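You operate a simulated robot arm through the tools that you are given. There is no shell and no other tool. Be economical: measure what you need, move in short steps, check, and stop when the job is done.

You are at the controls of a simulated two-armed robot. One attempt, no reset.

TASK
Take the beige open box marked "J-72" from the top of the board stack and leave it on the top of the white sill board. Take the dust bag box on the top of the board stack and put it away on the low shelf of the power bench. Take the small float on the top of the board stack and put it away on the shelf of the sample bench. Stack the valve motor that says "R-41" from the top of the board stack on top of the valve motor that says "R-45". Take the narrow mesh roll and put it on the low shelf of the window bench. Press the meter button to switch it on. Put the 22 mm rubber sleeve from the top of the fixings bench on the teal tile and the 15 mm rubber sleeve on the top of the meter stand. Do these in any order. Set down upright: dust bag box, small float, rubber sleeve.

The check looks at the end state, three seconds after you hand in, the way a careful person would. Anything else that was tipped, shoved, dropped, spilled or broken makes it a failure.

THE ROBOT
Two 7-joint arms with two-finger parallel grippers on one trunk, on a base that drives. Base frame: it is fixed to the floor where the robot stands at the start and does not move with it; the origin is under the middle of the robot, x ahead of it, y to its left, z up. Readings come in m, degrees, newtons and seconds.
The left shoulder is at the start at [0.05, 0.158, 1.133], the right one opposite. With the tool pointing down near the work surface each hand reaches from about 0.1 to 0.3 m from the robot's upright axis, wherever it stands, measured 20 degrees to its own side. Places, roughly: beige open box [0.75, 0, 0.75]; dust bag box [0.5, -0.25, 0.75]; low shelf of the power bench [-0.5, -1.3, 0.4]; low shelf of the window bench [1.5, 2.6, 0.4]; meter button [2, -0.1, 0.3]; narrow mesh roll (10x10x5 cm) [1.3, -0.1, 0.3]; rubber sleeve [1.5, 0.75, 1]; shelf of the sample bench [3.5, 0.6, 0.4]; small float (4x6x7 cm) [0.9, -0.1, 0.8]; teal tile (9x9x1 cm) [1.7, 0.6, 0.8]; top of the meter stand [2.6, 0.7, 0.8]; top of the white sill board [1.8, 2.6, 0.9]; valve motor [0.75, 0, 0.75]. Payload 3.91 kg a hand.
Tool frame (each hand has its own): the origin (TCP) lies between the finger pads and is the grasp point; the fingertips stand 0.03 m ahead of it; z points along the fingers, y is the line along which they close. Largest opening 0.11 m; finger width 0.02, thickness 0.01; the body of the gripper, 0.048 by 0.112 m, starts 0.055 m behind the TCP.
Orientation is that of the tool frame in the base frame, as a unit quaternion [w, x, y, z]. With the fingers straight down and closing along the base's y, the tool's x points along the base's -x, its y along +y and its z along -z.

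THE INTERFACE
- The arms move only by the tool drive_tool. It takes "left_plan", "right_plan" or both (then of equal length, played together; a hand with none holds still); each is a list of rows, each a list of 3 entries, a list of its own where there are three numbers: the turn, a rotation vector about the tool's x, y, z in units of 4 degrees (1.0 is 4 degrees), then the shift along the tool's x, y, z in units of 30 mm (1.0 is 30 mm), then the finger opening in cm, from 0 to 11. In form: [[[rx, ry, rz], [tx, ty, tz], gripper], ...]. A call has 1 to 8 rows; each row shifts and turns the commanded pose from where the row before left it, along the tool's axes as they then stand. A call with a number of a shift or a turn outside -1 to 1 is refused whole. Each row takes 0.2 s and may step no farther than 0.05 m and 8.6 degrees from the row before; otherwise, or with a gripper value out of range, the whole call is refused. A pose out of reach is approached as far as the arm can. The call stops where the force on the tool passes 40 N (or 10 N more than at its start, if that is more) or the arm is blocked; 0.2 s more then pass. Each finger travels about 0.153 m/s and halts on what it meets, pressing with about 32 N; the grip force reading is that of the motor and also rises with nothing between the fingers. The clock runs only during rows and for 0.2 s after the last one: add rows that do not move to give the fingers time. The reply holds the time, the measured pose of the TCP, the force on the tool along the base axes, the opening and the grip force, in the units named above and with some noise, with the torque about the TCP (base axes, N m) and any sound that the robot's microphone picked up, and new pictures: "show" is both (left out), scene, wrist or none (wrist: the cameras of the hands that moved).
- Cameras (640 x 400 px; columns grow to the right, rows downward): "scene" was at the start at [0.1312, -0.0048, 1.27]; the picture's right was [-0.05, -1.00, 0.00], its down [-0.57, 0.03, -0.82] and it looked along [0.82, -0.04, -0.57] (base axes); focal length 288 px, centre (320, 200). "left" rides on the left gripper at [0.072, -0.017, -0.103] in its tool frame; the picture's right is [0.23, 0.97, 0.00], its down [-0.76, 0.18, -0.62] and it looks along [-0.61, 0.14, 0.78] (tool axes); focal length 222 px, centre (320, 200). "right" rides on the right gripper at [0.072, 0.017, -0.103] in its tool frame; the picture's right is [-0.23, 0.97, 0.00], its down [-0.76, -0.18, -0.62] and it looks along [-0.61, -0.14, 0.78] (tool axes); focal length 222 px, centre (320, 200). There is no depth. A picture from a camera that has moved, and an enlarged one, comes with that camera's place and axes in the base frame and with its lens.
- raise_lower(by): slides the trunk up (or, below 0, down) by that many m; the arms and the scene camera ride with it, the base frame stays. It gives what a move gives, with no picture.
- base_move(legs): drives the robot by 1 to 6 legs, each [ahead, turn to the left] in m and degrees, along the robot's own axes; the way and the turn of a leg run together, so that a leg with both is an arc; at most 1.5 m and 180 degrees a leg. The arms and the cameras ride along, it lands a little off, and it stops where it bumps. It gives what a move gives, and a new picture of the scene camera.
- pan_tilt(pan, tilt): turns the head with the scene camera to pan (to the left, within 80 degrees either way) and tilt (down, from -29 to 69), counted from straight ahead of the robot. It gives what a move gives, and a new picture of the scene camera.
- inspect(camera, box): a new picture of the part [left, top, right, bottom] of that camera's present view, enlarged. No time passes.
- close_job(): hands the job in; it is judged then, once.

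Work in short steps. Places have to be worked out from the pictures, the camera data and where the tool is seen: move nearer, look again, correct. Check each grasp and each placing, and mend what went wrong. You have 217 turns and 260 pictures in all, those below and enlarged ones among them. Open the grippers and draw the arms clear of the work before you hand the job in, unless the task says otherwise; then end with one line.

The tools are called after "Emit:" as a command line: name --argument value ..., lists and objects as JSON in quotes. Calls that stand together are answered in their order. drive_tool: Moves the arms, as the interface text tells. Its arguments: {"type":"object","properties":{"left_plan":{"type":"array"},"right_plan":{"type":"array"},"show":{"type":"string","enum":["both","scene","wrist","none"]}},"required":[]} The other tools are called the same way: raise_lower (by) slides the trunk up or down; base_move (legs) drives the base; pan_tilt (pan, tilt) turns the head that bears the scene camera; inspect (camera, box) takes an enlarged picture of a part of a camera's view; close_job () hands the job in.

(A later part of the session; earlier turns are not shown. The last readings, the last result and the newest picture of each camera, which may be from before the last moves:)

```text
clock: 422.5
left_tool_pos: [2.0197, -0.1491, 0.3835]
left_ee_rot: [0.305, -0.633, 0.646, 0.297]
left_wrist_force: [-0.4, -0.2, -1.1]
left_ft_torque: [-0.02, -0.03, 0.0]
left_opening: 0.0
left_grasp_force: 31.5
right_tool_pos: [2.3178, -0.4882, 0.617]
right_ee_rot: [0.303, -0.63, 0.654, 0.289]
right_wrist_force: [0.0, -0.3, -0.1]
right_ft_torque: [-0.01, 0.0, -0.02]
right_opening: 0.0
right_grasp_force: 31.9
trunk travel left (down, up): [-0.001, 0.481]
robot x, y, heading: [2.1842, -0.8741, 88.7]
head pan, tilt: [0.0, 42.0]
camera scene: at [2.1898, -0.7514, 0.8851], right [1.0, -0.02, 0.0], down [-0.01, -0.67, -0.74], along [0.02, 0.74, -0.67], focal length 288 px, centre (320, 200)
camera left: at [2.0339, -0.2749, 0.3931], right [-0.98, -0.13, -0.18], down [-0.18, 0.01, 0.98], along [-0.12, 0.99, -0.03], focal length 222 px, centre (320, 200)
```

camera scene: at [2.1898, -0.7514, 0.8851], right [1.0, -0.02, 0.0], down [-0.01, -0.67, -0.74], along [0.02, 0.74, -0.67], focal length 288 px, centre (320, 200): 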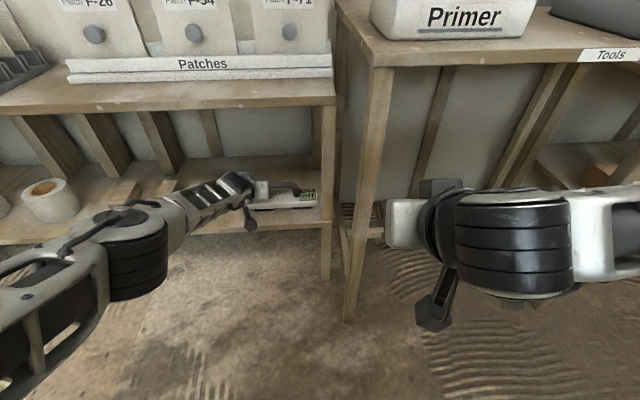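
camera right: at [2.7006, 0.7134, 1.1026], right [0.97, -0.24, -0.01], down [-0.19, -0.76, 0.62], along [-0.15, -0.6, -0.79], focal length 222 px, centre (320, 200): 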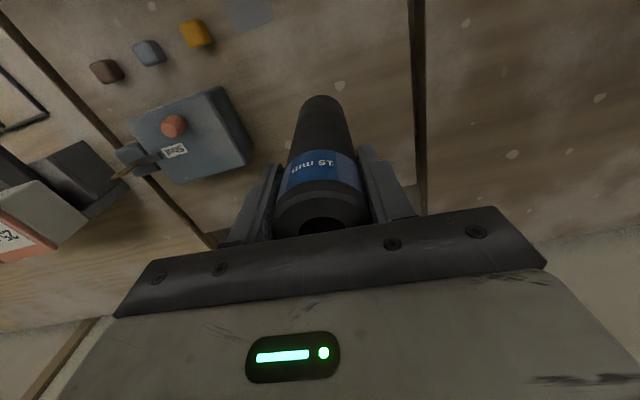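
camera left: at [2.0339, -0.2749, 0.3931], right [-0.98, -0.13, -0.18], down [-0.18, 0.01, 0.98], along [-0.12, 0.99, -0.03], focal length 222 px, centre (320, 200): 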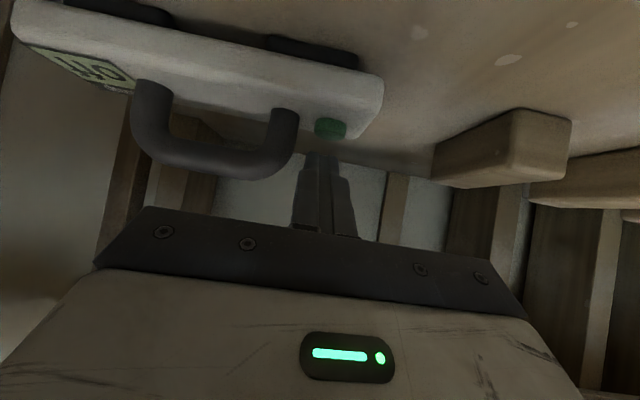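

The fingertips are right above the button. I press straight down in small steps.

Emit:
drive_tool --left_plan '[[[0, 0, 0], [0.1, 0.13, 0.085], 0], [[0, 0, 0], [0.1, 0, 0.085], 0], [[0, 0, 0], [0.1, 0, 0.085], 0], [[0, 0, 0], [0.1, 0, 0.085], 0], [[0, 0, 0], [0.05, 0, 0.042], 0], [[0, 0, 0], [0, 0, 0], 0]]' --show "wrist"

```text
clock: 423.9
left_tool_pos: [2.018, -0.151, 0.3765]
left_ee_rot: [0.303, -0.634, 0.646, 0.297]
left_wrist_force: [-0.1, 0.0, 0.2]
left_ft_torque: [0.02, 0.02, 0.02]
left_opening: 0.0
left_grasp_force: 32.4
left hand out of reach, approached as far as the arm can: row 1, 2, 3, 4
right_tool_pos: [2.317, -0.4873, 0.6173]
right_ee_rot: [0.302, -0.63, 0.654, 0.288]
right_wrist_force: [0.1, 0.0, 0.0]
right_ft_torque: [0.0, -0.02, -0.02]
right_opening: 0.0
right_grasp_force: 31.8
trunk travel left (down, up): [-0.001, 0.481]
robot x, y, heading: [2.1834, -0.8704, 88.7]
head pan, tilt: [0.0, 42.0]
camera left: at [2.0329, -0.2774, 0.3859], right [-0.98, -0.13, -0.18], down [-0.18, 0.01, 0.98], along [-0.12, 0.99, -0.03], focal length 222 px, centre (320, 200)
```

left: 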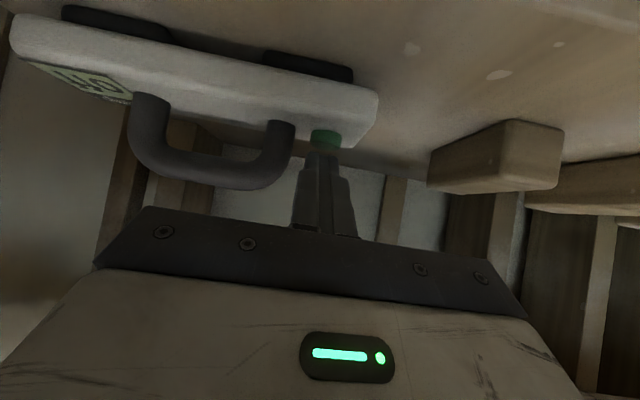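

The arm is at its reach limit. I lift, pull the hand back 6 cm, drive the base 6 cm forward, and retry.

Emit:
drive_tool --left_plan '[[[0, 0, 0], [-0.5, 0, -0.42], 0], [[0, 0, 0], [0.1, 0, -1], 0], [[0, 0, 0], [0.6, 0, -0.75], 0], [[0, 0, 0], [0.6, 0, -0.5], 0]]' --show "none"

Emit:
base_move --legs '[[0.06, 0]]'

Emit:
drive_tool --left_plan '[[[0, 0, 0], [0, 0, 0], 0]]' --show "wrist"

```text
clock: 424.9
left_tool_pos: [2.0146, -0.227, 0.4095]
left_ee_rot: [0.305, -0.634, 0.645, 0.298]
left_wrist_force: [0.1, 0.3, -0.1]
left_ft_torque: [0.0, 0.01, 0.01]
left_opening: 0.0002
left_grasp_force: 32.0
right_tool_pos: [2.3163, -0.4879, 0.6174]
right_ee_rot: [0.302, -0.63, 0.654, 0.289]
right_wrist_force: [-0.3, 0.1, -0.3]
right_ft_torque: [0.01, 0.01, 0.01]
right_opening: 0.0001
right_grasp_force: 32.2
trunk travel left (down, up): [-0.001, 0.481]
robot x, y, heading: [2.1826, -0.8746, 88.8]
head pan, tilt: [0.0, 42.0]
```

```text
clock: 425.9
left_tool_pos: [2.0174, -0.1682, 0.4105]
left_ee_rot: [0.304, -0.634, 0.646, 0.297]
left_wrist_force: [0.4, -0.1, -0.4]
left_ft_torque: [0.01, 0.03, -0.01]
left_opening: 0.0
left_grasp_force: 32.0
right_tool_pos: [2.3197, -0.4295, 0.6167]
right_ee_rot: [0.302, -0.63, 0.655, 0.288]
right_wrist_force: [-0.4, 0.4, 0.1]
right_ft_torque: [-0.02, -0.01, -0.01]
right_opening: 0.0001
right_grasp_force: 31.6
trunk travel left (down, up): [-0.001, 0.481]
robot x, y, heading: [2.1897, -0.8161, 88.7]
head pan, tilt: [0.0, 42.0]
camera scene: at [2.1911, -0.6923, 0.8851], right [1.0, -0.02, 0.0], down [-0.01, -0.67, -0.74], along [0.02, 0.74, -0.67], focal length 288 px, centre (320, 200)
```

scene: 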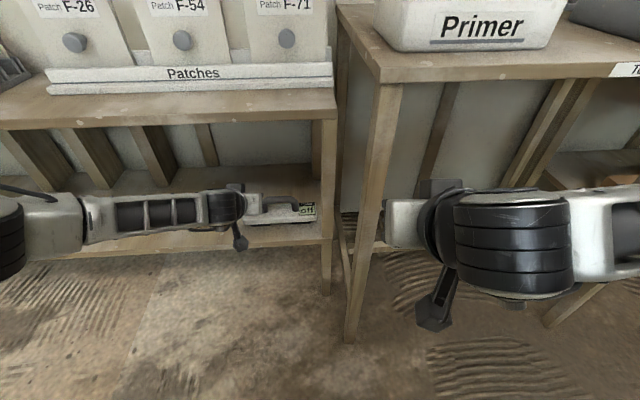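

```text
clock: 426.3
left_tool_pos: [2.0164, -0.1678, 0.4088]
left_ee_rot: [0.303, -0.635, 0.646, 0.297]
left_wrist_force: [-0.2, 0.8, 0.9]
left_ft_torque: [0.01, 0.02, 0.0]
left_opening: 0.0
left_grasp_force: 32.2
right_tool_pos: [2.319, -0.4285, 0.6172]
right_ee_rot: [0.302, -0.63, 0.655, 0.288]
right_wrist_force: [-0.5, 0.3, -0.2]
right_ft_torque: [-0.03, 0.02, -0.04]
right_opening: 0.0
right_grasp_force: 32.3
trunk travel left (down, up): [-0.001, 0.481]
robot x, y, heading: [2.1859, -0.8155, 89.0]
head pan, tilt: [0.0, 42.0]
camera left: at [2.0319, -0.2946, 0.4198], right [-0.98, -0.13, -0.18], down [-0.18, 0.01, 0.98], along [-0.12, 0.99, -0.03], focal length 222 px, centre (320, 200)
```

left: 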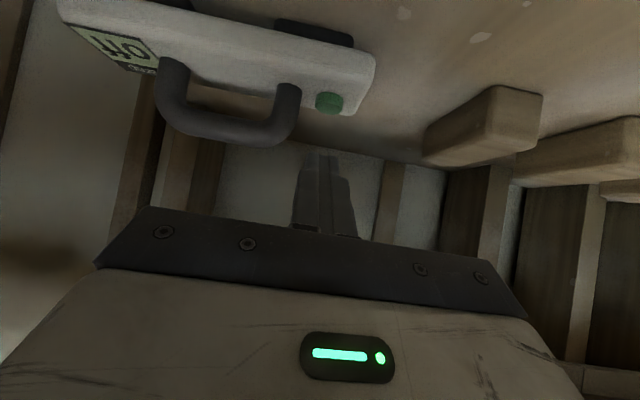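

Emit:
drive_tool --left_plan '[[[0, 0, 0], [0.2, 0, 0.66], 0], [[0, 0, 0], [0.2, 0, 0.66], 0], [[0, 0, 0], [0.1, 0, 0.085], 0], [[0, 0, 0], [0.1, 0, 0.085], 0], [[0, 0, 0], [0.1, 0, 0.085], 0], [[0, 0, 0], [0, 0, 0], 0]]' --show "wrist"

```text
clock: 427.7
left_tool_pos: [2.017, -0.144, 0.3649]
left_ee_rot: [0.305, -0.634, 0.644, 0.3]
left_wrist_force: [-0.7, 0.1, 6.6]
left_ft_torque: [0.12, 0.0, 0.02]
left_opening: 0.0
left_grasp_force: 32.4
right_tool_pos: [2.3201, -0.4294, 0.6187]
right_ee_rot: [0.303, -0.629, 0.654, 0.289]
right_wrist_force: [0.5, -0.8, 0.1]
right_ft_torque: [-0.01, 0.01, 0.02]
right_opening: 0.0
right_grasp_force: 31.9
trunk travel left (down, up): [-0.001, 0.481]
robot x, y, heading: [2.187, -0.8113, 88.7]
head pan, tilt: [0.0, 42.0]
heard: click
camera left: at [2.0323, -0.27, 0.3748], right [-0.98, -0.13, -0.18], down [-0.18, 0.01, 0.98], along [-0.12, 0.99, -0.03], focal length 222 px, centre (320, 200)
```

left: 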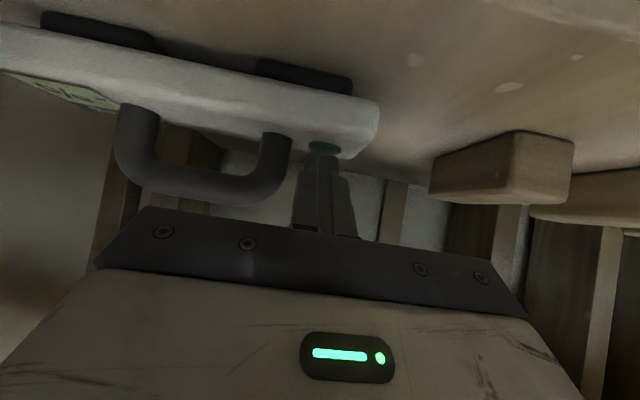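

A click was heard. I withdraw upward and back, then check the display.

Emit:
drive_tool --left_plan '[[[0, 0, 0], [-0.4, 0, -0.35], 0], [[0, 0, 0], [-0.2, 0, -0.8], 0], [[0, 0, 0], [0.5, 0, -0.85], 0], [[0, 0, 0], [0.6, 0, -0.75], 0], [[0, 0, 0], [0.6, 0, -0.75], 0], [[0, 0, 0], [0.6, 0, -0.75], 0], [[0, 0, 0], [0.6, 0, -0.75], 0]]' --show "none"

Emit:
inspect --camera "scene" --box '[230, 165, 340, 235]'

```text
clock: 429.3
left_tool_pos: [2.0167, -0.2175, 0.4045]
left_ee_rot: [0.303, -0.635, 0.646, 0.297]
left_wrist_force: [0.0, 0.7, 0.0]
left_ft_torque: [0.0, -0.01, 0.0]
left_opening: 0.0001
left_grasp_force: 31.7
left hand out of reach, approached as far as the arm can: row 5, 6, 7
right_tool_pos: [2.3178, -0.4295, 0.6181]
right_ee_rot: [0.303, -0.63, 0.655, 0.288]
right_wrist_force: [-0.5, 0.9, -1.0]
right_ft_torque: [0.0, 0.0, -0.03]
right_opening: 0.0
right_grasp_force: 32.0
trunk travel left (down, up): [-0.001, 0.481]
robot x, y, heading: [2.1847, -0.8159, 88.6]
head pan, tilt: [0.0, 42.0]
```

```text
5.71 times, centred on (285, 200) of scene
camera zoom: at [2.1911, -0.6923, 0.8851], right [1.0, -0.02, 0.0], down [-0.01, -0.67, -0.74], along [0.02, 0.74, -0.67], focal length 1648 px, centre (520, 200)
```

zoom: 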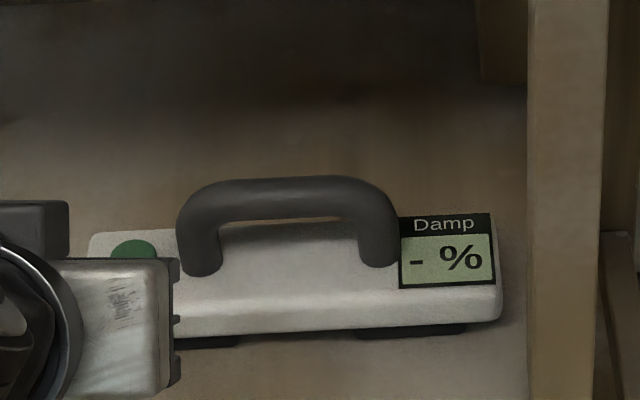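

The meter now reads "- %": it is on. Next the mesh roll at ≈(1.257, −0.14). I back off, raise the trunk, and tuck the left arm.

Emit:
base_move --legs '[[-0.4, 0]]'

Emit:
raise_lower --by 0.4

Emit:
drive_tool --left_plan '[[[0, 1, 0], [0, 0, -1], 0], [[0, 1, 0], [0, 0, -1], 0], [[0, 1, 0], [0, 0, -1], 0], [[0, 1, 0], [0, 0, -1], 0], [[0, 1, 0], [0, 0, -1], 0], [[0, 1, 0], [0, 0, -1], 0], [[0, 1, 0], [0, 0, -1], 0], [[0, 1, 0], [0, 0, -1], 0]]' --right_plan '[[[0, 0, 0], [0, 0, 0], 5], [[0, 0, 0], [0, 0, 0], 8], [[0, 0, 0], [0, 0, 0], 11], [[0, 0, 0], [0, 0, 0], 11], [[0, 0, 0], [0, 0, 0], 11], [[0, 0, 0], [0, 0, 0], 11], [[0, 0, 0], [0, 0, 0], 11], [[0, 0, 0], [0, 0, 0], 11]]' --show "none"

Emit:
drive_tool --left_plan '[[[0, 1, 0], [0.6, 0, 0], 3], [[0, 1, 0], [0.6, 0, 0], 3], [[0, 1, 0], [0.6, 0, 0], 3], [[0, 1, 0], [0.6, 0, 0], 3], [[0, 0.3, 0], [0.6, 0, 0], 3]]' --show "none"

```text
clock: 431.8
left_tool_pos: [2.0064, -0.6191, 0.4055]
left_ee_rot: [0.303, -0.635, 0.645, 0.298]
left_wrist_force: [-0.7, 0.3, -0.6]
left_ft_torque: [0.02, 0.01, -0.03]
left_opening: 0.0
left_grasp_force: 32.3
right_tool_pos: [2.3098, -0.83, 0.618]
right_ee_rot: [0.302, -0.631, 0.654, 0.289]
right_wrist_force: [0.0, -0.7, -0.8]
right_ft_torque: [0.03, 0.03, 0.01]
right_opening: 0.0
right_grasp_force: 31.4
trunk travel left (down, up): [-0.001, 0.481]
robot x, y, heading: [2.1796, -1.2172, 88.7]
head pan, tilt: [0.0, 42.0]
camera scene: at [2.1825, -1.0939, 0.8851], right [1.0, -0.02, 0.0], down [-0.01, -0.67, -0.74], along [0.01, 0.74, -0.67], focal length 288 px, centre (320, 200)
```

scene: 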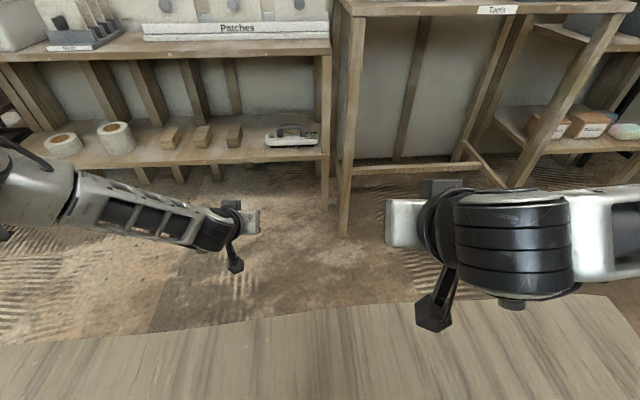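

```text
clock: 435.6
left_tool_pos: [2.0069, -0.6188, 0.8055]
left_ee_rot: [0.301, -0.636, 0.645, 0.298]
left_wrist_force: [-0.7, -0.5, 0.1]
left_ft_torque: [-0.01, -0.03, 0.03]
left_opening: 0.0
left_grasp_force: 32.3
right_tool_pos: [2.3103, -0.8309, 1.0169]
right_ee_rot: [0.301, -0.632, 0.654, 0.288]
right_wrist_force: [0.1, 0.3, 0.0]
right_ft_torque: [-0.05, 0.04, 0.01]
right_opening: 0.0001
right_grasp_force: 32.2
trunk travel left (down, up): [-0.401, 0.081]
robot x, y, heading: [2.1764, -1.2125, 88.8]
head pan, tilt: [0.0, 42.0]
```

```text
clock: 437.4
left_tool_pos: [2.003, -0.7586, 0.9967]
left_ee_rot: [0.112, -0.693, 0.704, 0.11]
left_wrist_force: [0.7, -1.2, -0.8]
left_ft_torque: [0.0, 0.01, 0.03]
left_opening: 0.0
left_grasp_force: 32.2
right_tool_pos: [2.3099, -0.8289, 1.0183]
right_ee_rot: [0.302, -0.631, 0.654, 0.289]
right_wrist_force: [0.2, -0.1, 0.3]
right_ft_torque: [0.0, 0.01, -0.03]
right_opening: 0.11
right_grasp_force: 0.1
trunk travel left (down, up): [-0.401, 0.081]
robot x, y, heading: [2.1718, -1.2135, 89.1]
head pan, tilt: [0.0, 42.0]
```

```text
clock: 438.6
left_tool_pos: [2.0026, -0.8484, 0.9791]
left_ee_rot: [0.005, -0.702, 0.712, 0.005]
left_wrist_force: [-0.2, 0.3, -0.1]
left_ft_torque: [0.03, -0.03, 0.02]
left_opening: 0.0297
left_grasp_force: 0.2
right_tool_pos: [2.3091, -0.8304, 1.017]
right_ee_rot: [0.302, -0.631, 0.654, 0.288]
right_wrist_force: [-0.2, 0.4, 0.2]
right_ft_torque: [-0.01, 0.02, 0.02]
right_opening: 0.11
right_grasp_force: 0.0
trunk travel left (down, up): [-0.401, 0.081]
robot x, y, heading: [2.1815, -1.2148, 88.8]
head pan, tilt: [0.0, 42.0]
```

Emit:
drive_tool --left_plan '[[[0, 0, 0], [0, 0, -1], 3], [[0, 0, 0], [0, 0, -1], 3], [[0, 0, 0], [0, 0, -1], 3], [[0, 0, 0], [0, 0, -1], 3], [[0, 0, 0], [0, 0, -1], 3], [[0, 0, 0], [0, 0, -1], 3], [[0, 0, 0], [0, 0, -1], 3], [[0, 0, 0], [0, 0, -1], 3]]' --show "none"

Emit:
base_move --legs '[[0, 91], [1.03, 0], [0, -90]]'

```text
clock: 440.4
left_tool_pos: [2.0041, -0.8514, 1.2199]
left_ee_rot: [0.007, -0.702, 0.712, 0.006]
left_wrist_force: [-0.1, 0.9, 0.0]
left_ft_torque: [-0.02, 0.0, -0.01]
left_opening: 0.0297
left_grasp_force: 0.1
right_tool_pos: [2.3106, -0.831, 1.0186]
right_ee_rot: [0.303, -0.63, 0.654, 0.288]
right_wrist_force: [0.2, 0.0, -0.3]
right_ft_torque: [-0.01, -0.01, 0.0]
right_opening: 0.1101
right_grasp_force: 0.0
trunk travel left (down, up): [-0.401, 0.081]
robot x, y, heading: [2.1764, -1.2183, 89.1]
head pan, tilt: [0.0, 42.0]
```

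```text
clock: 453.4
left_tool_pos: [0.9385, -0.8617, 1.219]
left_ee_rot: [-0.006, 0.719, -0.695, -0.006]
left_wrist_force: [0.2, 0.6, 0.9]
left_ft_torque: [-0.01, -0.01, -0.02]
left_opening: 0.0299
left_grasp_force: 0.1
right_tool_pos: [1.2422, -0.8259, 1.0182]
right_ee_rot: [-0.295, 0.646, -0.638, -0.296]
right_wrist_force: [-0.1, -0.5, -0.4]
right_ft_torque: [0.02, 0.0, -0.05]
right_opening: 0.1098
right_grasp_force: 0.1
trunk travel left (down, up): [-0.401, 0.081]
robot x, y, heading: [1.1294, -1.2203, 91.6]
head pan, tilt: [0.0, 42.0]
camera scene: at [1.1287, -1.097, 1.2851], right [1.0, 0.03, 0.0], down [0.02, -0.67, -0.74], along [-0.02, 0.74, -0.67], focal length 288 px, centre (320, 200)
```

scene: 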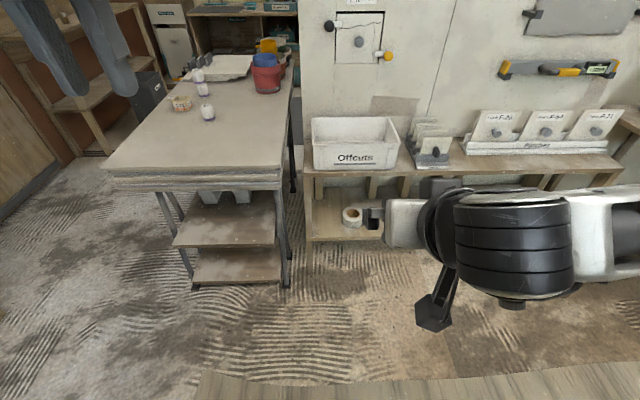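

Path clear. I lower the trunk, then extend and lower the right hand out here in open floor before approaching.

Emit:
raise_lower --by -0.4

Emit:
drive_tool --right_plan '[[[0, 0, 0], [-0.3, 0, 0.95], 11], [[0, 0, 0], [-0.3, 0, 0.95], 11], [[0, 0, 0], [-0.3, 0, 0.95], 11], [[0, 0, 0], [0, 0, 0.98], 11], [[0, 0, 0], [0, 0, 0.98], 11], [[0, 0, 0], [0.3, 0, 0.95], 11], [[0, 0, 0], [0.3, 0, 0.95], 11], [[0, 0, 0], [0.5, 0, 0.85], 11]]' --show "none"

Emit:
drive_tool --right_plan '[[[0, 0, 0], [0.5, 0, 0.85], 11], [[0, 0, 0], [0.6, 0, 0.7], 11], [[0, 0, 0], [0.6, 0, 0.5], 11]]' --show "both"

```text
clock: 457.3
left_tool_pos: [0.9373, -0.8628, 0.8198]
left_ee_rot: [-0.005, 0.718, -0.696, -0.006]
left_wrist_force: [0.2, -0.4, 0.9]
left_ft_torque: [0.01, 0.02, -0.01]
left_opening: 0.0301
left_grasp_force: 0.0
right_tool_pos: [1.2438, -0.8271, 0.617]
right_ee_rot: [-0.294, 0.647, -0.637, -0.297]
right_wrist_force: [0.2, 1.2, -0.7]
right_ft_torque: [0.0, 0.0, -0.02]
right_opening: 0.1099
right_grasp_force: 0.1
trunk travel left (down, up): [-0.001, 0.481]
robot x, y, heading: [1.1296, -1.2228, 91.6]
head pan, tilt: [0.0, 42.0]
```

```text
clock: 459.1
left_tool_pos: [0.9379, -0.8635, 0.8191]
left_ee_rot: [-0.006, 0.719, -0.695, -0.006]
left_wrist_force: [0.5, 0.3, 0.0]
left_ft_torque: [0.03, -0.03, 0.02]
left_opening: 0.0301
left_grasp_force: 0.1
right_tool_pos: [1.2412, -0.6592, 0.4658]
right_ee_rot: [-0.295, 0.647, -0.638, -0.296]
right_wrist_force: [-0.7, -0.6, -0.3]
right_ft_torque: [0.02, 0.04, 0.01]
right_opening: 0.11
right_grasp_force: 0.0
trunk travel left (down, up): [-0.001, 0.481]
robot x, y, heading: [1.1296, -1.2163, 91.7]
head pan, tilt: [0.0, 42.0]
```

```text
clock: 459.9
left_tool_pos: [0.9386, -0.8631, 0.8188]
left_ee_rot: [-0.006, 0.719, -0.695, -0.006]
left_wrist_force: [0.3, -0.5, 0.6]
left_ft_torque: [0.02, 0.0, 0.03]
left_opening: 0.0301
left_grasp_force: 0.1
right_tool_pos: [1.2396, -0.6443, 0.3866]
right_ee_rot: [-0.295, 0.646, -0.639, -0.295]
right_wrist_force: [0.1, 0.4, -0.8]
right_ft_torque: [0.0, -0.01, 0.01]
right_opening: 0.11
right_grasp_force: 0.1
trunk travel left (down, up): [-0.001, 0.481]
robot x, y, heading: [1.1301, -1.2216, 91.6]
head pan, tilt: [0.0, 42.0]
camera scene: at [1.1286, -1.097, 0.8851], right [1.0, 0.03, 0.0], down [0.02, -0.67, -0.74], along [-0.02, 0.74, -0.67], focal length 288 px, centre (320, 200)
camera right: at [1.2243, -0.7715, 0.3971], right [-0.98, 0.14, 0.17], down [0.17, 0.02, 0.98], along [0.13, 0.99, -0.05], focal length 222 px, centre (320, 200)
```

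scene: 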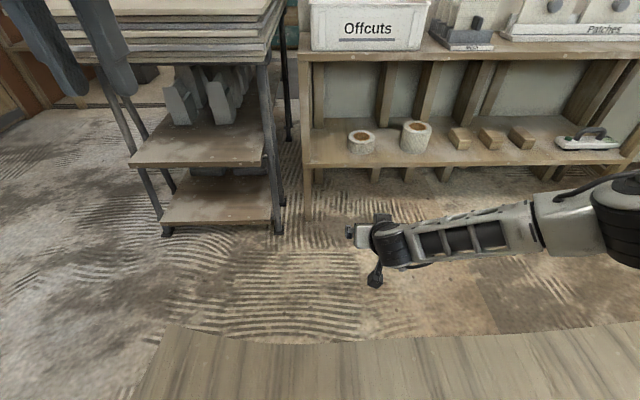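
right: 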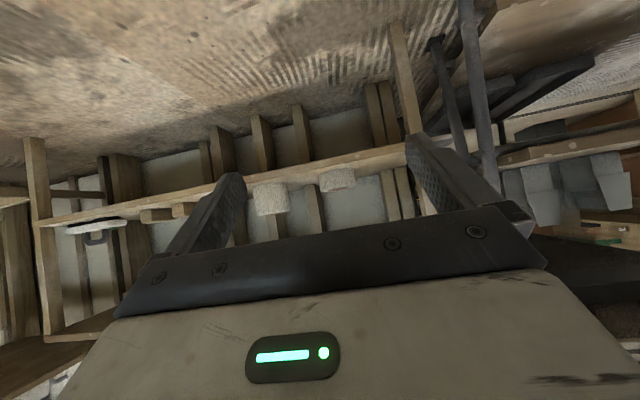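

Emit:
inspect --camera "scene" --box '[320, 100, 450, 180]'

Emit:
inspect --camera "right" --box '[240, 130, 400, 230]'

```text
4.92 times, centred on (385, 140) of scene
camera zoom: at [1.1286, -1.097, 0.8851], right [1.0, 0.03, 0.0], down [0.02, -0.67, -0.74], along [-0.02, 0.74, -0.67], focal length 1420 px, centre (0, 495)
```

zoom: 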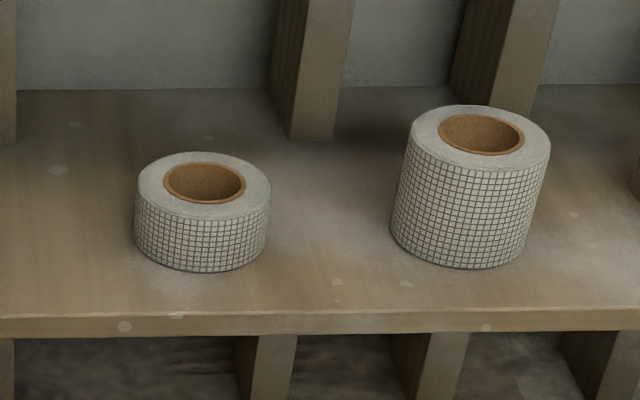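

```text
4.00 times, centred on (320, 180) of right
camera zoom: at [1.2243, -0.7715, 0.3971], right [-0.98, 0.14, 0.17], down [0.17, 0.02, 0.98], along [0.13, 0.99, -0.05], focal length 888 px, centre (320, 280)
```

zoom: 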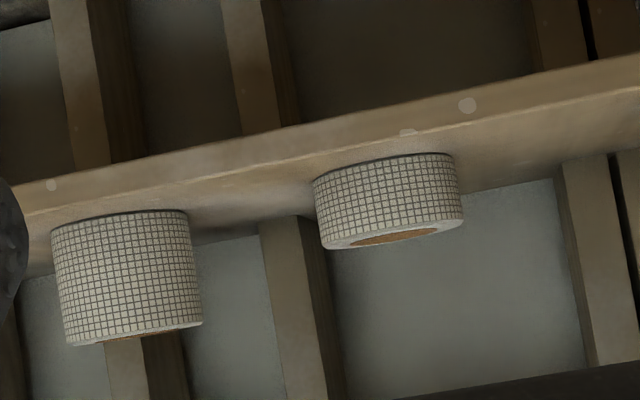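

Roll centre ≈(1.253, −0.146), Ø10 cm, shelf z≈0.297. I straighten heading and approach with the base.

Emit:
base_move --legs '[[0, -1.6], [0.38, 0]]'

Emit:
drive_tool --right_plan '[[[0, 0, 0], [0, 0, 0], 11]]' --show "wrist"

```text
clock: 462.7
left_tool_pos: [0.949, -0.469, 0.8196]
left_ee_rot: [-0.006, 0.707, -0.707, -0.006]
left_wrist_force: [0.2, -0.1, -0.2]
left_ft_torque: [0.04, 0.0, 0.04]
left_opening: 0.0299
left_grasp_force: 0.1
right_tool_pos: [1.2579, -0.2603, 0.3862]
right_ee_rot: [0.299, -0.637, 0.648, 0.291]
right_wrist_force: [0.2, 0.9, 0.0]
right_ft_torque: [0.01, -0.02, -0.01]
right_opening: 0.1102
right_grasp_force: 0.0
trunk travel left (down, up): [-0.001, 0.481]
robot x, y, heading: [1.1292, -0.8323, 90.0]
head pan, tilt: [0.0, 42.0]
camera scene: at [1.1325, -0.7088, 0.8851], right [1.0, 0.0, 0.0], down [0.0, -0.67, -0.74], along [0.0, 0.74, -0.67], focal length 288 px, centre (320, 200)
```

scene: 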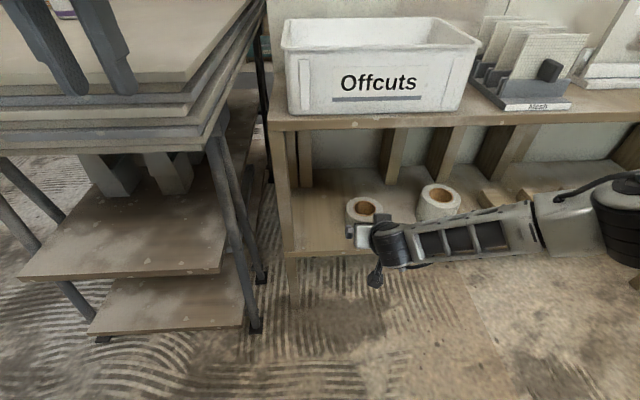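

```text
clock: 463.1
left_tool_pos: [0.9492, -0.4682, 0.8197]
left_ee_rot: [-0.006, 0.708, -0.706, -0.006]
left_wrist_force: [-0.1, -0.3, 1.0]
left_ft_torque: [0.02, -0.02, 0.01]
left_opening: 0.0298
left_grasp_force: 0.1
right_tool_pos: [1.2587, -0.2604, 0.386]
right_ee_rot: [0.299, -0.637, 0.648, 0.292]
right_wrist_force: [-0.7, -0.1, 1.3]
right_ft_torque: [0.01, -0.03, -0.01]
right_opening: 0.1101
right_grasp_force: 0.1
trunk travel left (down, up): [-0.001, 0.481]
robot x, y, heading: [1.1281, -0.8326, 89.7]
head pan, tilt: [0.0, 42.0]
camera right: at [1.2382, -0.3869, 0.3972], right [-0.97, 0.17, 0.17], down [0.17, 0.02, 0.98], along [0.16, 0.99, -0.05], focal length 222 px, centre (320, 200)
```

right: 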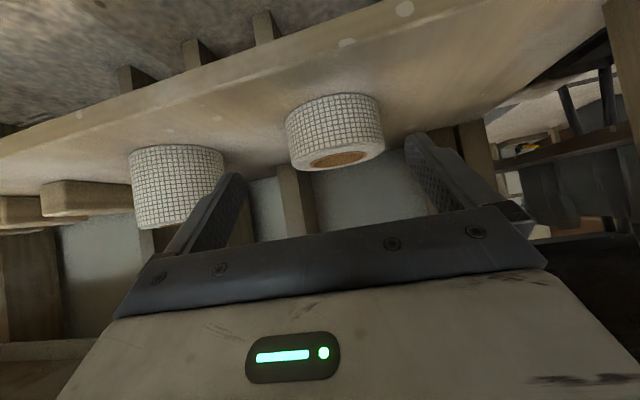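

Refined roll centre (1.249, −0.148). I align laterally, lower to z≈0.345 and advance 5 cm, then check.

Emit:
drive_tool --right_plan '[[[0, 0, 0], [0.5, 0.16, 0.45], 11], [[0, 0, 0], [0.5, 0.16, 0.45], 11], [[0, 0, 0], [-0.54, 0, 0.63], 11], [[0, 0, 0], [-0.54, 0, 0.63], 11], [[0, 0, 0], [0, 0, 0], 11]]' --show "wrist"

```text
clock: 464.3
left_tool_pos: [0.95, -0.4693, 0.8197]
left_ee_rot: [-0.006, 0.708, -0.707, -0.005]
left_wrist_force: [0.6, 0.4, -0.1]
left_ft_torque: [0.02, -0.01, 0.02]
left_opening: 0.03
left_grasp_force: 0.1
right_tool_pos: [1.2511, -0.2109, 0.3446]
right_ee_rot: [0.299, -0.637, 0.649, 0.291]
right_wrist_force: [0.0, 0.3, 0.2]
right_ft_torque: [0.01, -0.01, -0.04]
right_opening: 0.11
right_grasp_force: 0.0
trunk travel left (down, up): [-0.001, 0.481]
robot x, y, heading: [1.1291, -0.829, 90.0]
head pan, tilt: [0.0, 42.0]
camera right: at [1.23, -0.3374, 0.3557], right [-0.97, 0.17, 0.17], down [0.17, 0.02, 0.98], along [0.16, 0.99, -0.05], focal length 222 px, centre (320, 200)
```

right: 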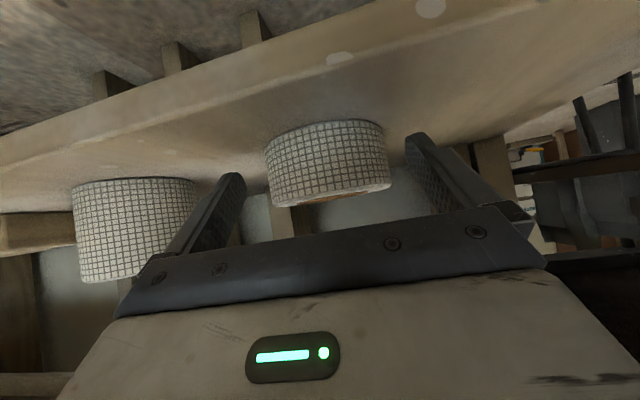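

Alignment good (centre x≈1.250). I advance to straddle the roll.

Emit:
drive_tool --right_plan '[[[0, 0, 0], [-0.36, 0.07, 0.43], 11], [[0, 0, 0], [-0.36, 0, 0.43], 11], [[0, 0, 0], [-0.36, 0, 0.43], 11], [[0, 0, 0], [0, 0, 0], 11]]' --show "wrist"

```text
clock: 465.3
left_tool_pos: [0.9496, -0.4692, 0.8197]
left_ee_rot: [-0.006, 0.708, -0.707, -0.006]
left_wrist_force: [-0.2, 0.0, 0.2]
left_ft_torque: [-0.04, -0.03, 0.02]
left_opening: 0.0299
left_grasp_force: 0.0
right_tool_pos: [1.249, -0.1581, 0.3437]
right_ee_rot: [0.299, -0.637, 0.648, 0.291]
right_wrist_force: [0.2, -0.2, -0.1]
right_ft_torque: [0.03, -0.02, 0.02]
right_opening: 0.1098
right_grasp_force: 0.0
trunk travel left (down, up): [-0.001, 0.481]
robot x, y, heading: [1.127, -0.8361, 89.9]
head pan, tilt: [0.0, 42.0]
camera right: at [1.2289, -0.2854, 0.3545], right [-0.97, 0.17, 0.17], down [0.18, 0.02, 0.98], along [0.16, 0.99, -0.05], focal length 222 px, centre (320, 200)
```

right: 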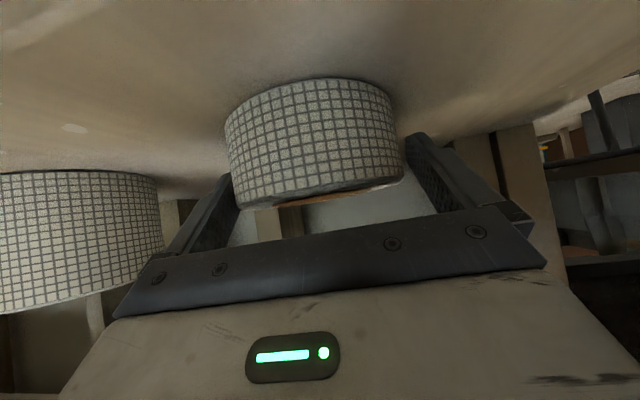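

No contact yet; fingers are beside the roll. I lower 11 mm and close.

Emit:
drive_tool --right_plan '[[[0, 0, 0], [0.14, 0, 0.12], 11], [[0, 0, 0], [0.14, 0, 0.12], 11], [[0, 0, 0], [0, 0, 0], 11]]' --show "none"

Emit:
drive_tool --right_plan '[[[0, 0, 0], [0, 0, 0], 9.5], [[0, 0, 0], [0, 0, 0], 8.5], [[0, 0, 0], [0, 0, 0], 8], [[0, 0, 0], [0, 0, 0], 8]]' --show "wrist"

```text
clock: 466.1
left_tool_pos: [0.9497, -0.4698, 0.8195]
left_ee_rot: [-0.006, 0.707, -0.707, -0.006]
left_wrist_force: [0.1, 0.5, -0.8]
left_ft_torque: [0.04, -0.03, 0.01]
left_opening: 0.03
left_grasp_force: 0.1
right_tool_pos: [1.2478, -0.1592, 0.3344]
right_ee_rot: [0.299, -0.637, 0.649, 0.29]
right_wrist_force: [-1.2, -0.1, 0.4]
right_ft_torque: [-0.02, 0.0, -0.01]
right_opening: 0.1101
right_grasp_force: 0.1
trunk travel left (down, up): [-0.001, 0.481]
robot x, y, heading: [1.1286, -0.8332, 89.8]
head pan, tilt: [0.0, 42.0]
```

```text
clock: 467.1
left_tool_pos: [0.9488, -0.4684, 0.8194]
left_ee_rot: [-0.006, 0.708, -0.706, -0.006]
left_wrist_force: [-0.7, -0.2, -0.6]
left_ft_torque: [0.01, 0.0, 0.0]
left_opening: 0.0302
left_grasp_force: 0.1
right_tool_pos: [1.2482, -0.1595, 0.333]
right_ee_rot: [0.299, -0.637, 0.648, 0.291]
right_wrist_force: [0.6, 0.4, 0.5]
right_ft_torque: [0.06, 0.04, -0.08]
right_opening: 0.0989
right_grasp_force: 32.7
trunk travel left (down, up): [-0.001, 0.481]
robot x, y, heading: [1.1292, -0.8327, 89.9]
head pan, tilt: [0.0, 42.0]
camera right: at [1.2287, -0.2859, 0.3445], right [-0.97, 0.17, 0.17], down [0.17, 0.02, 0.98], along [0.16, 0.99, -0.05], focal length 222 px, centre (320, 200)
```

right: 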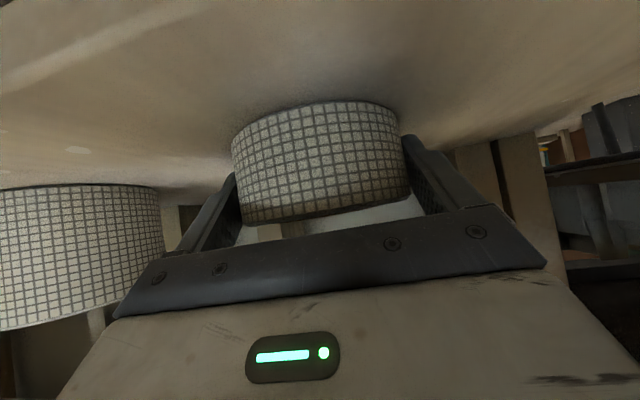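

Gripped at 9.9 cm. I lift 4 cm with the trunk and check the hold.

Emit:
raise_lower --by 0.04

Emit:
drive_tool --right_plan '[[[0, 0, 0], [0, 0, 0], 8]]' --show "wrist"

```text
clock: 467.9
left_tool_pos: [0.9488, -0.4688, 0.8592]
left_ee_rot: [-0.006, 0.708, -0.706, -0.006]
left_wrist_force: [-0.2, -0.7, 0.3]
left_ft_torque: [0.01, 0.01, 0.0]
left_opening: 0.0302
left_grasp_force: 0.1
right_tool_pos: [1.2484, -0.1578, 0.3736]
right_ee_rot: [0.3, -0.637, 0.648, 0.292]
right_wrist_force: [-0.2, 0.7, -1.5]
right_ft_torque: [0.0, -0.03, 0.02]
right_opening: 0.0992
right_grasp_force: 32.0
trunk travel left (down, up): [-0.041, 0.441]
robot x, y, heading: [1.1299, -0.8306, 90.2]
head pan, tilt: [0.0, 42.0]
```

```text
clock: 468.3
left_tool_pos: [0.9495, -0.4686, 0.8586]
left_ee_rot: [-0.007, 0.708, -0.706, -0.006]
left_wrist_force: [0.4, 0.4, -0.1]
left_ft_torque: [0.0, 0.01, 0.0]
left_opening: 0.0301
left_grasp_force: 0.1
right_tool_pos: [1.2481, -0.1585, 0.375]
right_ee_rot: [0.299, -0.637, 0.648, 0.291]
right_wrist_force: [0.8, 0.0, -1.5]
right_ft_torque: [0.03, 0.02, -0.01]
right_opening: 0.0987
right_grasp_force: 32.4
trunk travel left (down, up): [-0.041, 0.441]
robot x, y, heading: [1.1287, -0.8321, 89.6]
head pan, tilt: [0.0, 42.0]
camera right: at [1.2287, -0.2859, 0.3843], right [-0.97, 0.17, 0.17], down [0.17, 0.02, 0.98], along [0.16, 0.99, -0.05], focal length 222 px, centre (320, 200)
```

right: 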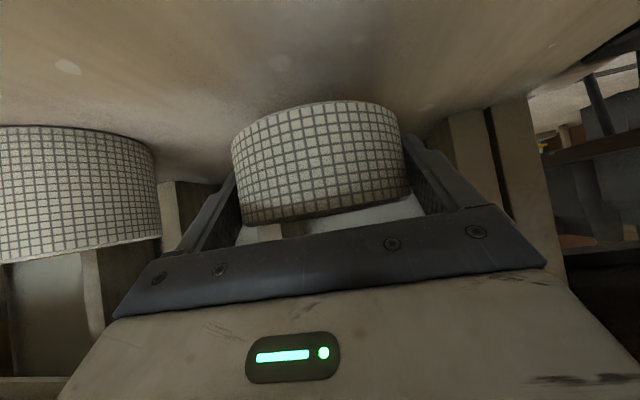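

The roll is held. I back out, raise the trunk, and retract both hands for travel.

Emit:
base_move --legs '[[-0.38, 0]]'

Emit:
raise_lower --by 0.4

Emit:
drive_tool --right_plan '[[[0, 0, 0], [-0.3, 0, -0.9], 8], [[0, 0, 0], [-0.3, 0, -0.9], 8], [[0, 0, 0], [-0.3, 0, -0.9], 8], [[0, 0, 0], [-0.3, 0, -0.9], 8], [[0, 0, 0], [-0.3, 0, -0.9], 8], [[0, 0, 0], [-0.1, 0, -0.95], 8], [[0, 0, 0], [-0.1, 0, -0.95], 8], [[0, 0, 0], [-0.1, 0, -0.95], 8]]' --left_plan '[[[0, 0, 0], [-0.1, -0.5, 0], 3], [[0, 0, 0], [-0.1, -0.5, 0], 3], [[0, 0, 0], [-0.1, -0.5, 0], 3], [[0, 0, 0], [-0.1, -0.5, 0], 3], [[0, 0, 0], [0, 0, 0.5], 3], [[0, 0, 0], [0, 0, 0.5], 3], [[0, 0, 0], [0, 0, 0.5], 3], [[0, 0, 0], [0, 0, 0.5], 3]]' --show "none"

Emit:
drive_tool --right_plan '[[[0, 0, 0], [0, 0, -0.95], 8], [[0, 0, 0], [0, 0, -0.95], 8], [[0, 0, 0], [0, 0, -0.95], 8]]' --show "scene"

```text
clock: 470.7
left_tool_pos: [0.9486, -0.8497, 0.8586]
left_ee_rot: [-0.006, 0.709, -0.705, -0.007]
left_wrist_force: [0.3, -1.0, 0.0]
left_ft_torque: [0.01, 0.0, 0.01]
left_opening: 0.0302
left_grasp_force: 0.0
right_tool_pos: [1.2458, -0.5366, 0.3738]
right_ee_rot: [0.298, -0.638, 0.647, 0.292]
right_wrist_force: [-0.3, 0.6, -1.0]
right_ft_torque: [-0.03, 0.01, -0.01]
right_opening: 0.0988
right_grasp_force: 32.3
trunk travel left (down, up): [-0.041, 0.441]
robot x, y, heading: [1.1293, -1.2104, 90.0]
head pan, tilt: [0.0, 42.0]
camera scene: at [1.1321, -1.0879, 0.925], right [1.0, 0.0, 0.0], down [0.0, -0.67, -0.74], along [0.0, 0.74, -0.67], focal length 288 px, centre (320, 200)
```

scene: 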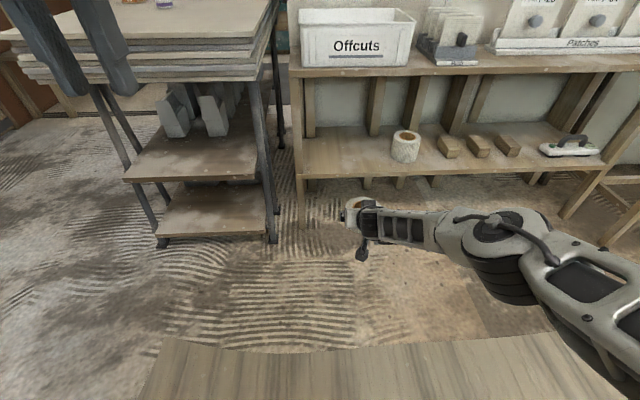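

```text
clock: 474.5
left_tool_pos: [0.9471, -0.8479, 1.2599]
left_ee_rot: [-0.006, 0.71, -0.704, -0.007]
left_wrist_force: [0.1, -0.3, 0.1]
left_ft_torque: [-0.05, 0.03, 0.01]
left_opening: 0.0299
left_grasp_force: 0.0
right_tool_pos: [1.2454, -0.5372, 0.7732]
right_ee_rot: [0.299, -0.638, 0.647, 0.292]
right_wrist_force: [1.3, 0.1, -2.0]
right_ft_torque: [-0.02, 0.01, 0.01]
right_opening: 0.0993
right_grasp_force: 32.4
trunk travel left (down, up): [-0.441, 0.041]
robot x, y, heading: [1.1282, -1.2126, 90.0]
head pan, tilt: [0.0, 42.0]
```

```text
clock: 476.3
left_tool_pos: [1.0067, -0.8351, 1.2009]
left_ee_rot: [-0.007, 0.709, -0.705, -0.005]
left_wrist_force: [0.0, 0.0, 0.1]
left_ft_torque: [-0.02, 0.0, -0.01]
left_opening: 0.0302
left_grasp_force: 0.2
right_tool_pos: [1.244, -0.671, 0.9602]
right_ee_rot: [0.298, -0.638, 0.647, 0.292]
right_wrist_force: [0.6, 0.1, -1.1]
right_ft_torque: [-0.06, 0.0, 0.01]
right_opening: 0.0986
right_grasp_force: 32.3
trunk travel left (down, up): [-0.441, 0.041]
robot x, y, heading: [1.129, -1.2118, 90.0]
head pan, tilt: [0.0, 42.0]
```

```text
clock: 477.1
left_tool_pos: [1.0057, -0.8362, 1.199]
left_ee_rot: [-0.006, 0.709, -0.705, -0.006]
left_wrist_force: [0.3, 0.0, -0.2]
left_ft_torque: [0.0, 0.03, 0.02]
left_opening: 0.0299
left_grasp_force: 0.2
right_tool_pos: [1.2408, -0.7329, 1.0142]
right_ee_rot: [0.299, -0.638, 0.646, 0.293]
right_wrist_force: [-0.6, 0.0, -1.2]
right_ft_torque: [-0.02, 0.02, 0.01]
right_opening: 0.0989
right_grasp_force: 32.0
trunk travel left (down, up): [-0.441, 0.041]
robot x, y, heading: [1.131, -1.206, 90.3]
head pan, tilt: [0.0, 42.0]
camera scene: at [1.1321, -1.0882, 1.3251], right [1.0, 0.0, 0.0], down [0.0, -0.67, -0.74], along [0.0, 0.74, -0.67], focal length 288 px, centre (320, 200)
```

scene: 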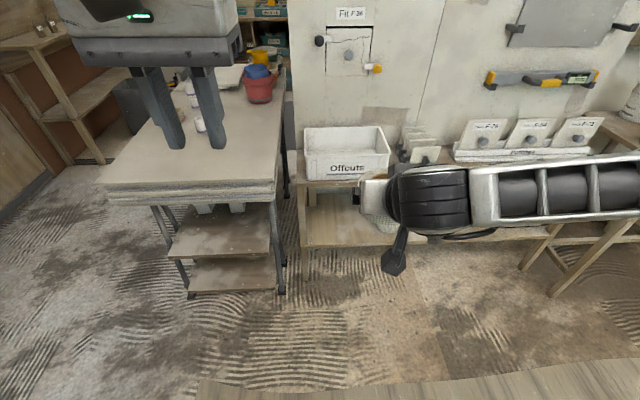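

Clear height. I drive back through the corridor along the proven path.

Emit:
base_move --legs '[[0, 73], [0.865, 0], [0, -56]]'

```text
clock: 487.4
left_tool_pos: [0.0728, -0.6311, 1.1987]
left_ee_rot: [-0.005, 0.806, -0.592, -0.007]
left_wrist_force: [0.1, -0.1, -0.7]
left_ft_torque: [-0.02, 0.02, 0.01]
left_opening: 0.03
left_grasp_force: 0.0
right_tool_pos: [0.2665, -0.4649, 1.0144]
right_ee_rot: [-0.253, 0.725, -0.546, -0.333]
right_wrist_force: [-0.3, 0.5, -1.7]
right_ft_torque: [-0.03, 0.0, 0.02]
right_opening: 0.0988
right_grasp_force: 31.9
trunk travel left (down, up): [-0.441, 0.041]
robot x, y, heading: [0.2947, -0.9539, 107.1]
head pan, tilt: [0.0, 42.0]
camera scene: at [0.2659, -0.8365, 1.325], right [0.96, 0.29, 0.0], down [0.2, -0.64, -0.74], along [-0.22, 0.71, -0.67], focal length 288 px, centre (320, 200)
```

scene: 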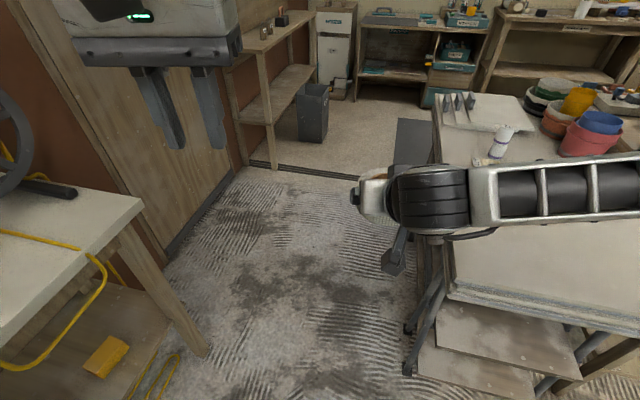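

Emit:
base_move --legs '[[0.97, 0], [0, -16], [1.1, 0], [0, -60]]'

```text
clock: 501.2
left_tool_pos: [0.2423, 1.3563, 1.1997]
left_ee_rot: [0.009, -0.273, 0.962, 0.003]
left_wrist_force: [0.4, 0.1, 0.2]
left_ft_torque: [0.01, 0.04, 0.03]
left_opening: 0.0297
left_grasp_force: 0.1
right_tool_pos: [0.4518, 1.21, 1.0136]
right_ee_rot: [0.404, -0.238, 0.877, 0.108]
right_wrist_force: [0.0, 0.0, -0.6]
right_ft_torque: [-0.03, 0.01, 0.02]
right_opening: 0.0989
right_grasp_force: 31.7
trunk travel left (down, up): [-0.441, 0.041]
robot x, y, heading: [-0.0179, 1.0574, 31.3]
head pan, tilt: [0.0, 42.0]
camera scene: at [0.0929, 1.1205, 1.325], right [0.52, -0.85, 0.0], down [-0.57, -0.35, -0.74], along [0.63, 0.39, -0.67], focal length 288 px, centre (320, 200)
```

scene: 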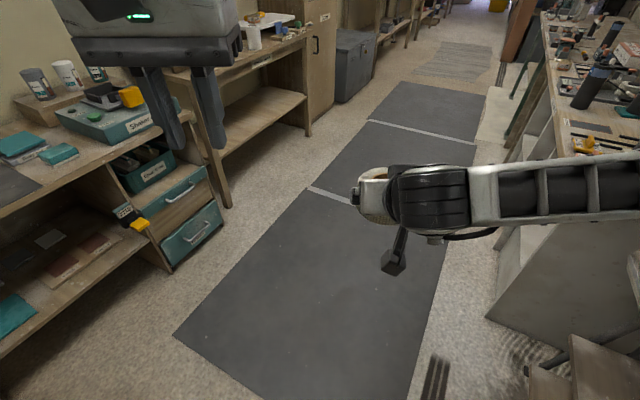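

Emit:
base_move --legs '[[0, -8.5], [1.5, 0], [0, 67.2]]'

```text
clock: 512.1
left_tool_pos: [1.2241, 2.0179, 1.2001]
left_ee_rot: [-0.006, 0.713, -0.701, -0.006]
left_wrist_force: [0.7, -0.3, -0.8]
left_ft_torque: [-0.01, 0.01, 0.02]
left_opening: 0.0301
left_grasp_force: 0.1
right_tool_pos: [1.4566, 2.1224, 1.0143]
right_ee_rot: [0.296, -0.642, 0.642, 0.294]
right_wrist_force: [-0.4, -1.4, -0.6]
right_ft_torque: [-0.02, -0.01, 0.02]
right_opening: 0.0988
right_grasp_force: 32.5
trunk travel left (down, up): [-0.441, 0.041]
robot x, y, heading: [1.3493, 1.6421, 91.0]
head pan, tilt: [0.0, 42.0]
camera scene: at [1.3516, 1.7662, 1.325], right [1.0, 0.01, 0.0], down [0.01, -0.67, -0.74], along [-0.01, 0.74, -0.67], focal length 288 px, centre (320, 200)
```

scene: 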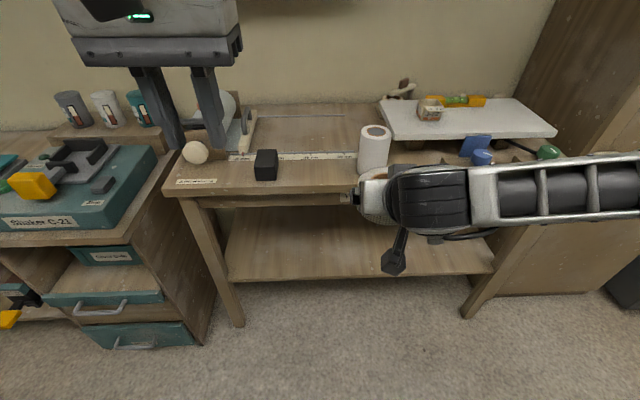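

The shelf (z≈0.345, front y≈2.40) is empty. I lower the trunk, then bring the roll down and forward in front of it.

Emit:
raise_lower --by -0.4

Emit:
raise_lower --by -0.04

Emit:
drive_tool --right_plan '[[[0, 0, 0], [-0.1, 0, 0.97], 8], [[0, 0, 0], [0, 0, 0.97], 8], [[0, 0, 0], [0.3, 0, 0.94], 8], [[0, 0, 0], [0.3, 0, 0.94], 8], [[0, 0, 0], [0.3, 0, 0.94], 8], [[0, 0, 0], [0.4, 0, 0.9], 8], [[0, 0, 0], [0.5, 0, 0.86], 8]]' --show "both"

```text
clock: 516.0
left_tool_pos: [1.2241, 2.0175, 0.7996]
left_ee_rot: [-0.006, 0.713, -0.701, -0.006]
left_wrist_force: [0.2, 0.2, 0.7]
left_ft_torque: [-0.01, 0.0, 0.01]
left_opening: 0.0299
left_grasp_force: 0.0
right_tool_pos: [1.4558, 2.1225, 0.6131]
right_ee_rot: [0.296, -0.642, 0.643, 0.294]
right_wrist_force: [-0.1, -0.5, -1.4]
right_ft_torque: [-0.05, -0.02, -0.01]
right_opening: 0.0987
right_grasp_force: 32.2
trunk travel left (down, up): [-0.041, 0.441]
robot x, y, heading: [1.3506, 1.6456, 90.7]
head pan, tilt: [0.0, 42.0]
```

```text
clock: 516.8
left_tool_pos: [1.2243, 2.017, 0.7612]
left_ee_rot: [-0.006, 0.714, -0.701, -0.006]
left_wrist_force: [0.3, 0.5, 0.8]
left_ft_torque: [0.02, -0.04, -0.03]
left_opening: 0.0301
left_grasp_force: 0.0
right_tool_pos: [1.4562, 2.1222, 0.5741]
right_ee_rot: [0.297, -0.642, 0.643, 0.293]
right_wrist_force: [0.0, -0.4, -1.2]
right_ft_torque: [-0.06, 0.0, -0.01]
right_opening: 0.0985
right_grasp_force: 31.9
trunk travel left (down, up): [-0.001, 0.481]
robot x, y, heading: [1.3506, 1.6416, 90.4]
head pan, tilt: [0.0, 42.0]
```

```text
clock: 518.4
left_tool_pos: [1.2229, 2.0183, 0.761]
left_ee_rot: [-0.007, 0.713, -0.701, -0.006]
left_wrist_force: [-0.2, 0.3, -0.2]
left_ft_torque: [0.0, 0.02, 0.02]
left_opening: 0.0304
left_grasp_force: 0.0
right_tool_pos: [1.4577, 2.239, 0.4079]
right_ee_rot: [0.297, -0.642, 0.643, 0.294]
right_wrist_force: [-0.8, 0.6, -0.9]
right_ft_torque: [-0.06, 0.04, 0.01]
right_opening: 0.0989
right_grasp_force: 32.0
trunk travel left (down, up): [-0.001, 0.481]
robot x, y, heading: [1.3481, 1.6439, 90.9]
head pan, tilt: [0.0, 42.0]
camera scene: at [1.3518, 1.7661, 0.8851], right [1.0, 0.01, 0.0], down [0.01, -0.67, -0.74], along [-0.01, 0.74, -0.67], focal length 288 px, centre (320, 200)
camera right: at [1.4408, 2.1114, 0.4189], right [-0.97, 0.15, 0.17], down [0.17, 0.02, 0.98], along [0.15, 0.99, -0.05], focal length 222 px, centre (320, 200)
```

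scene: 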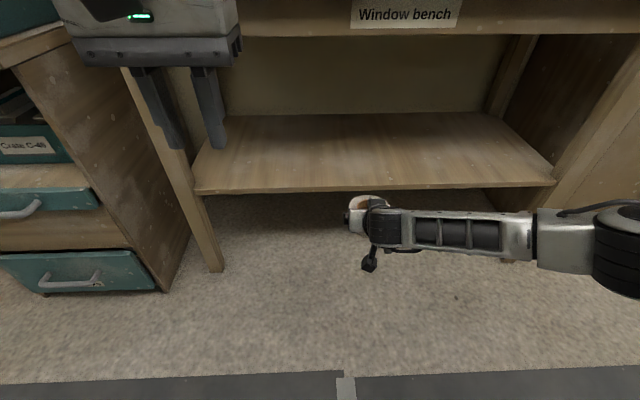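
right: 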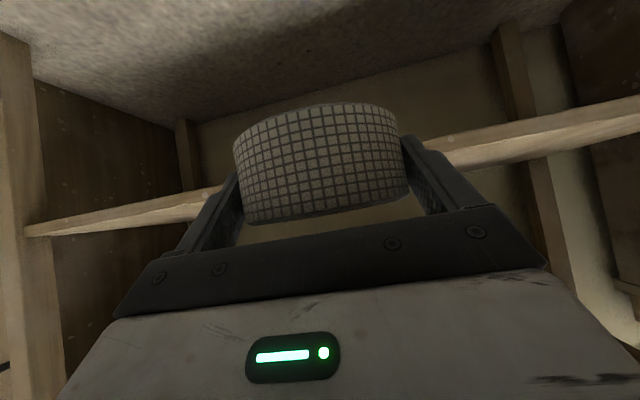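

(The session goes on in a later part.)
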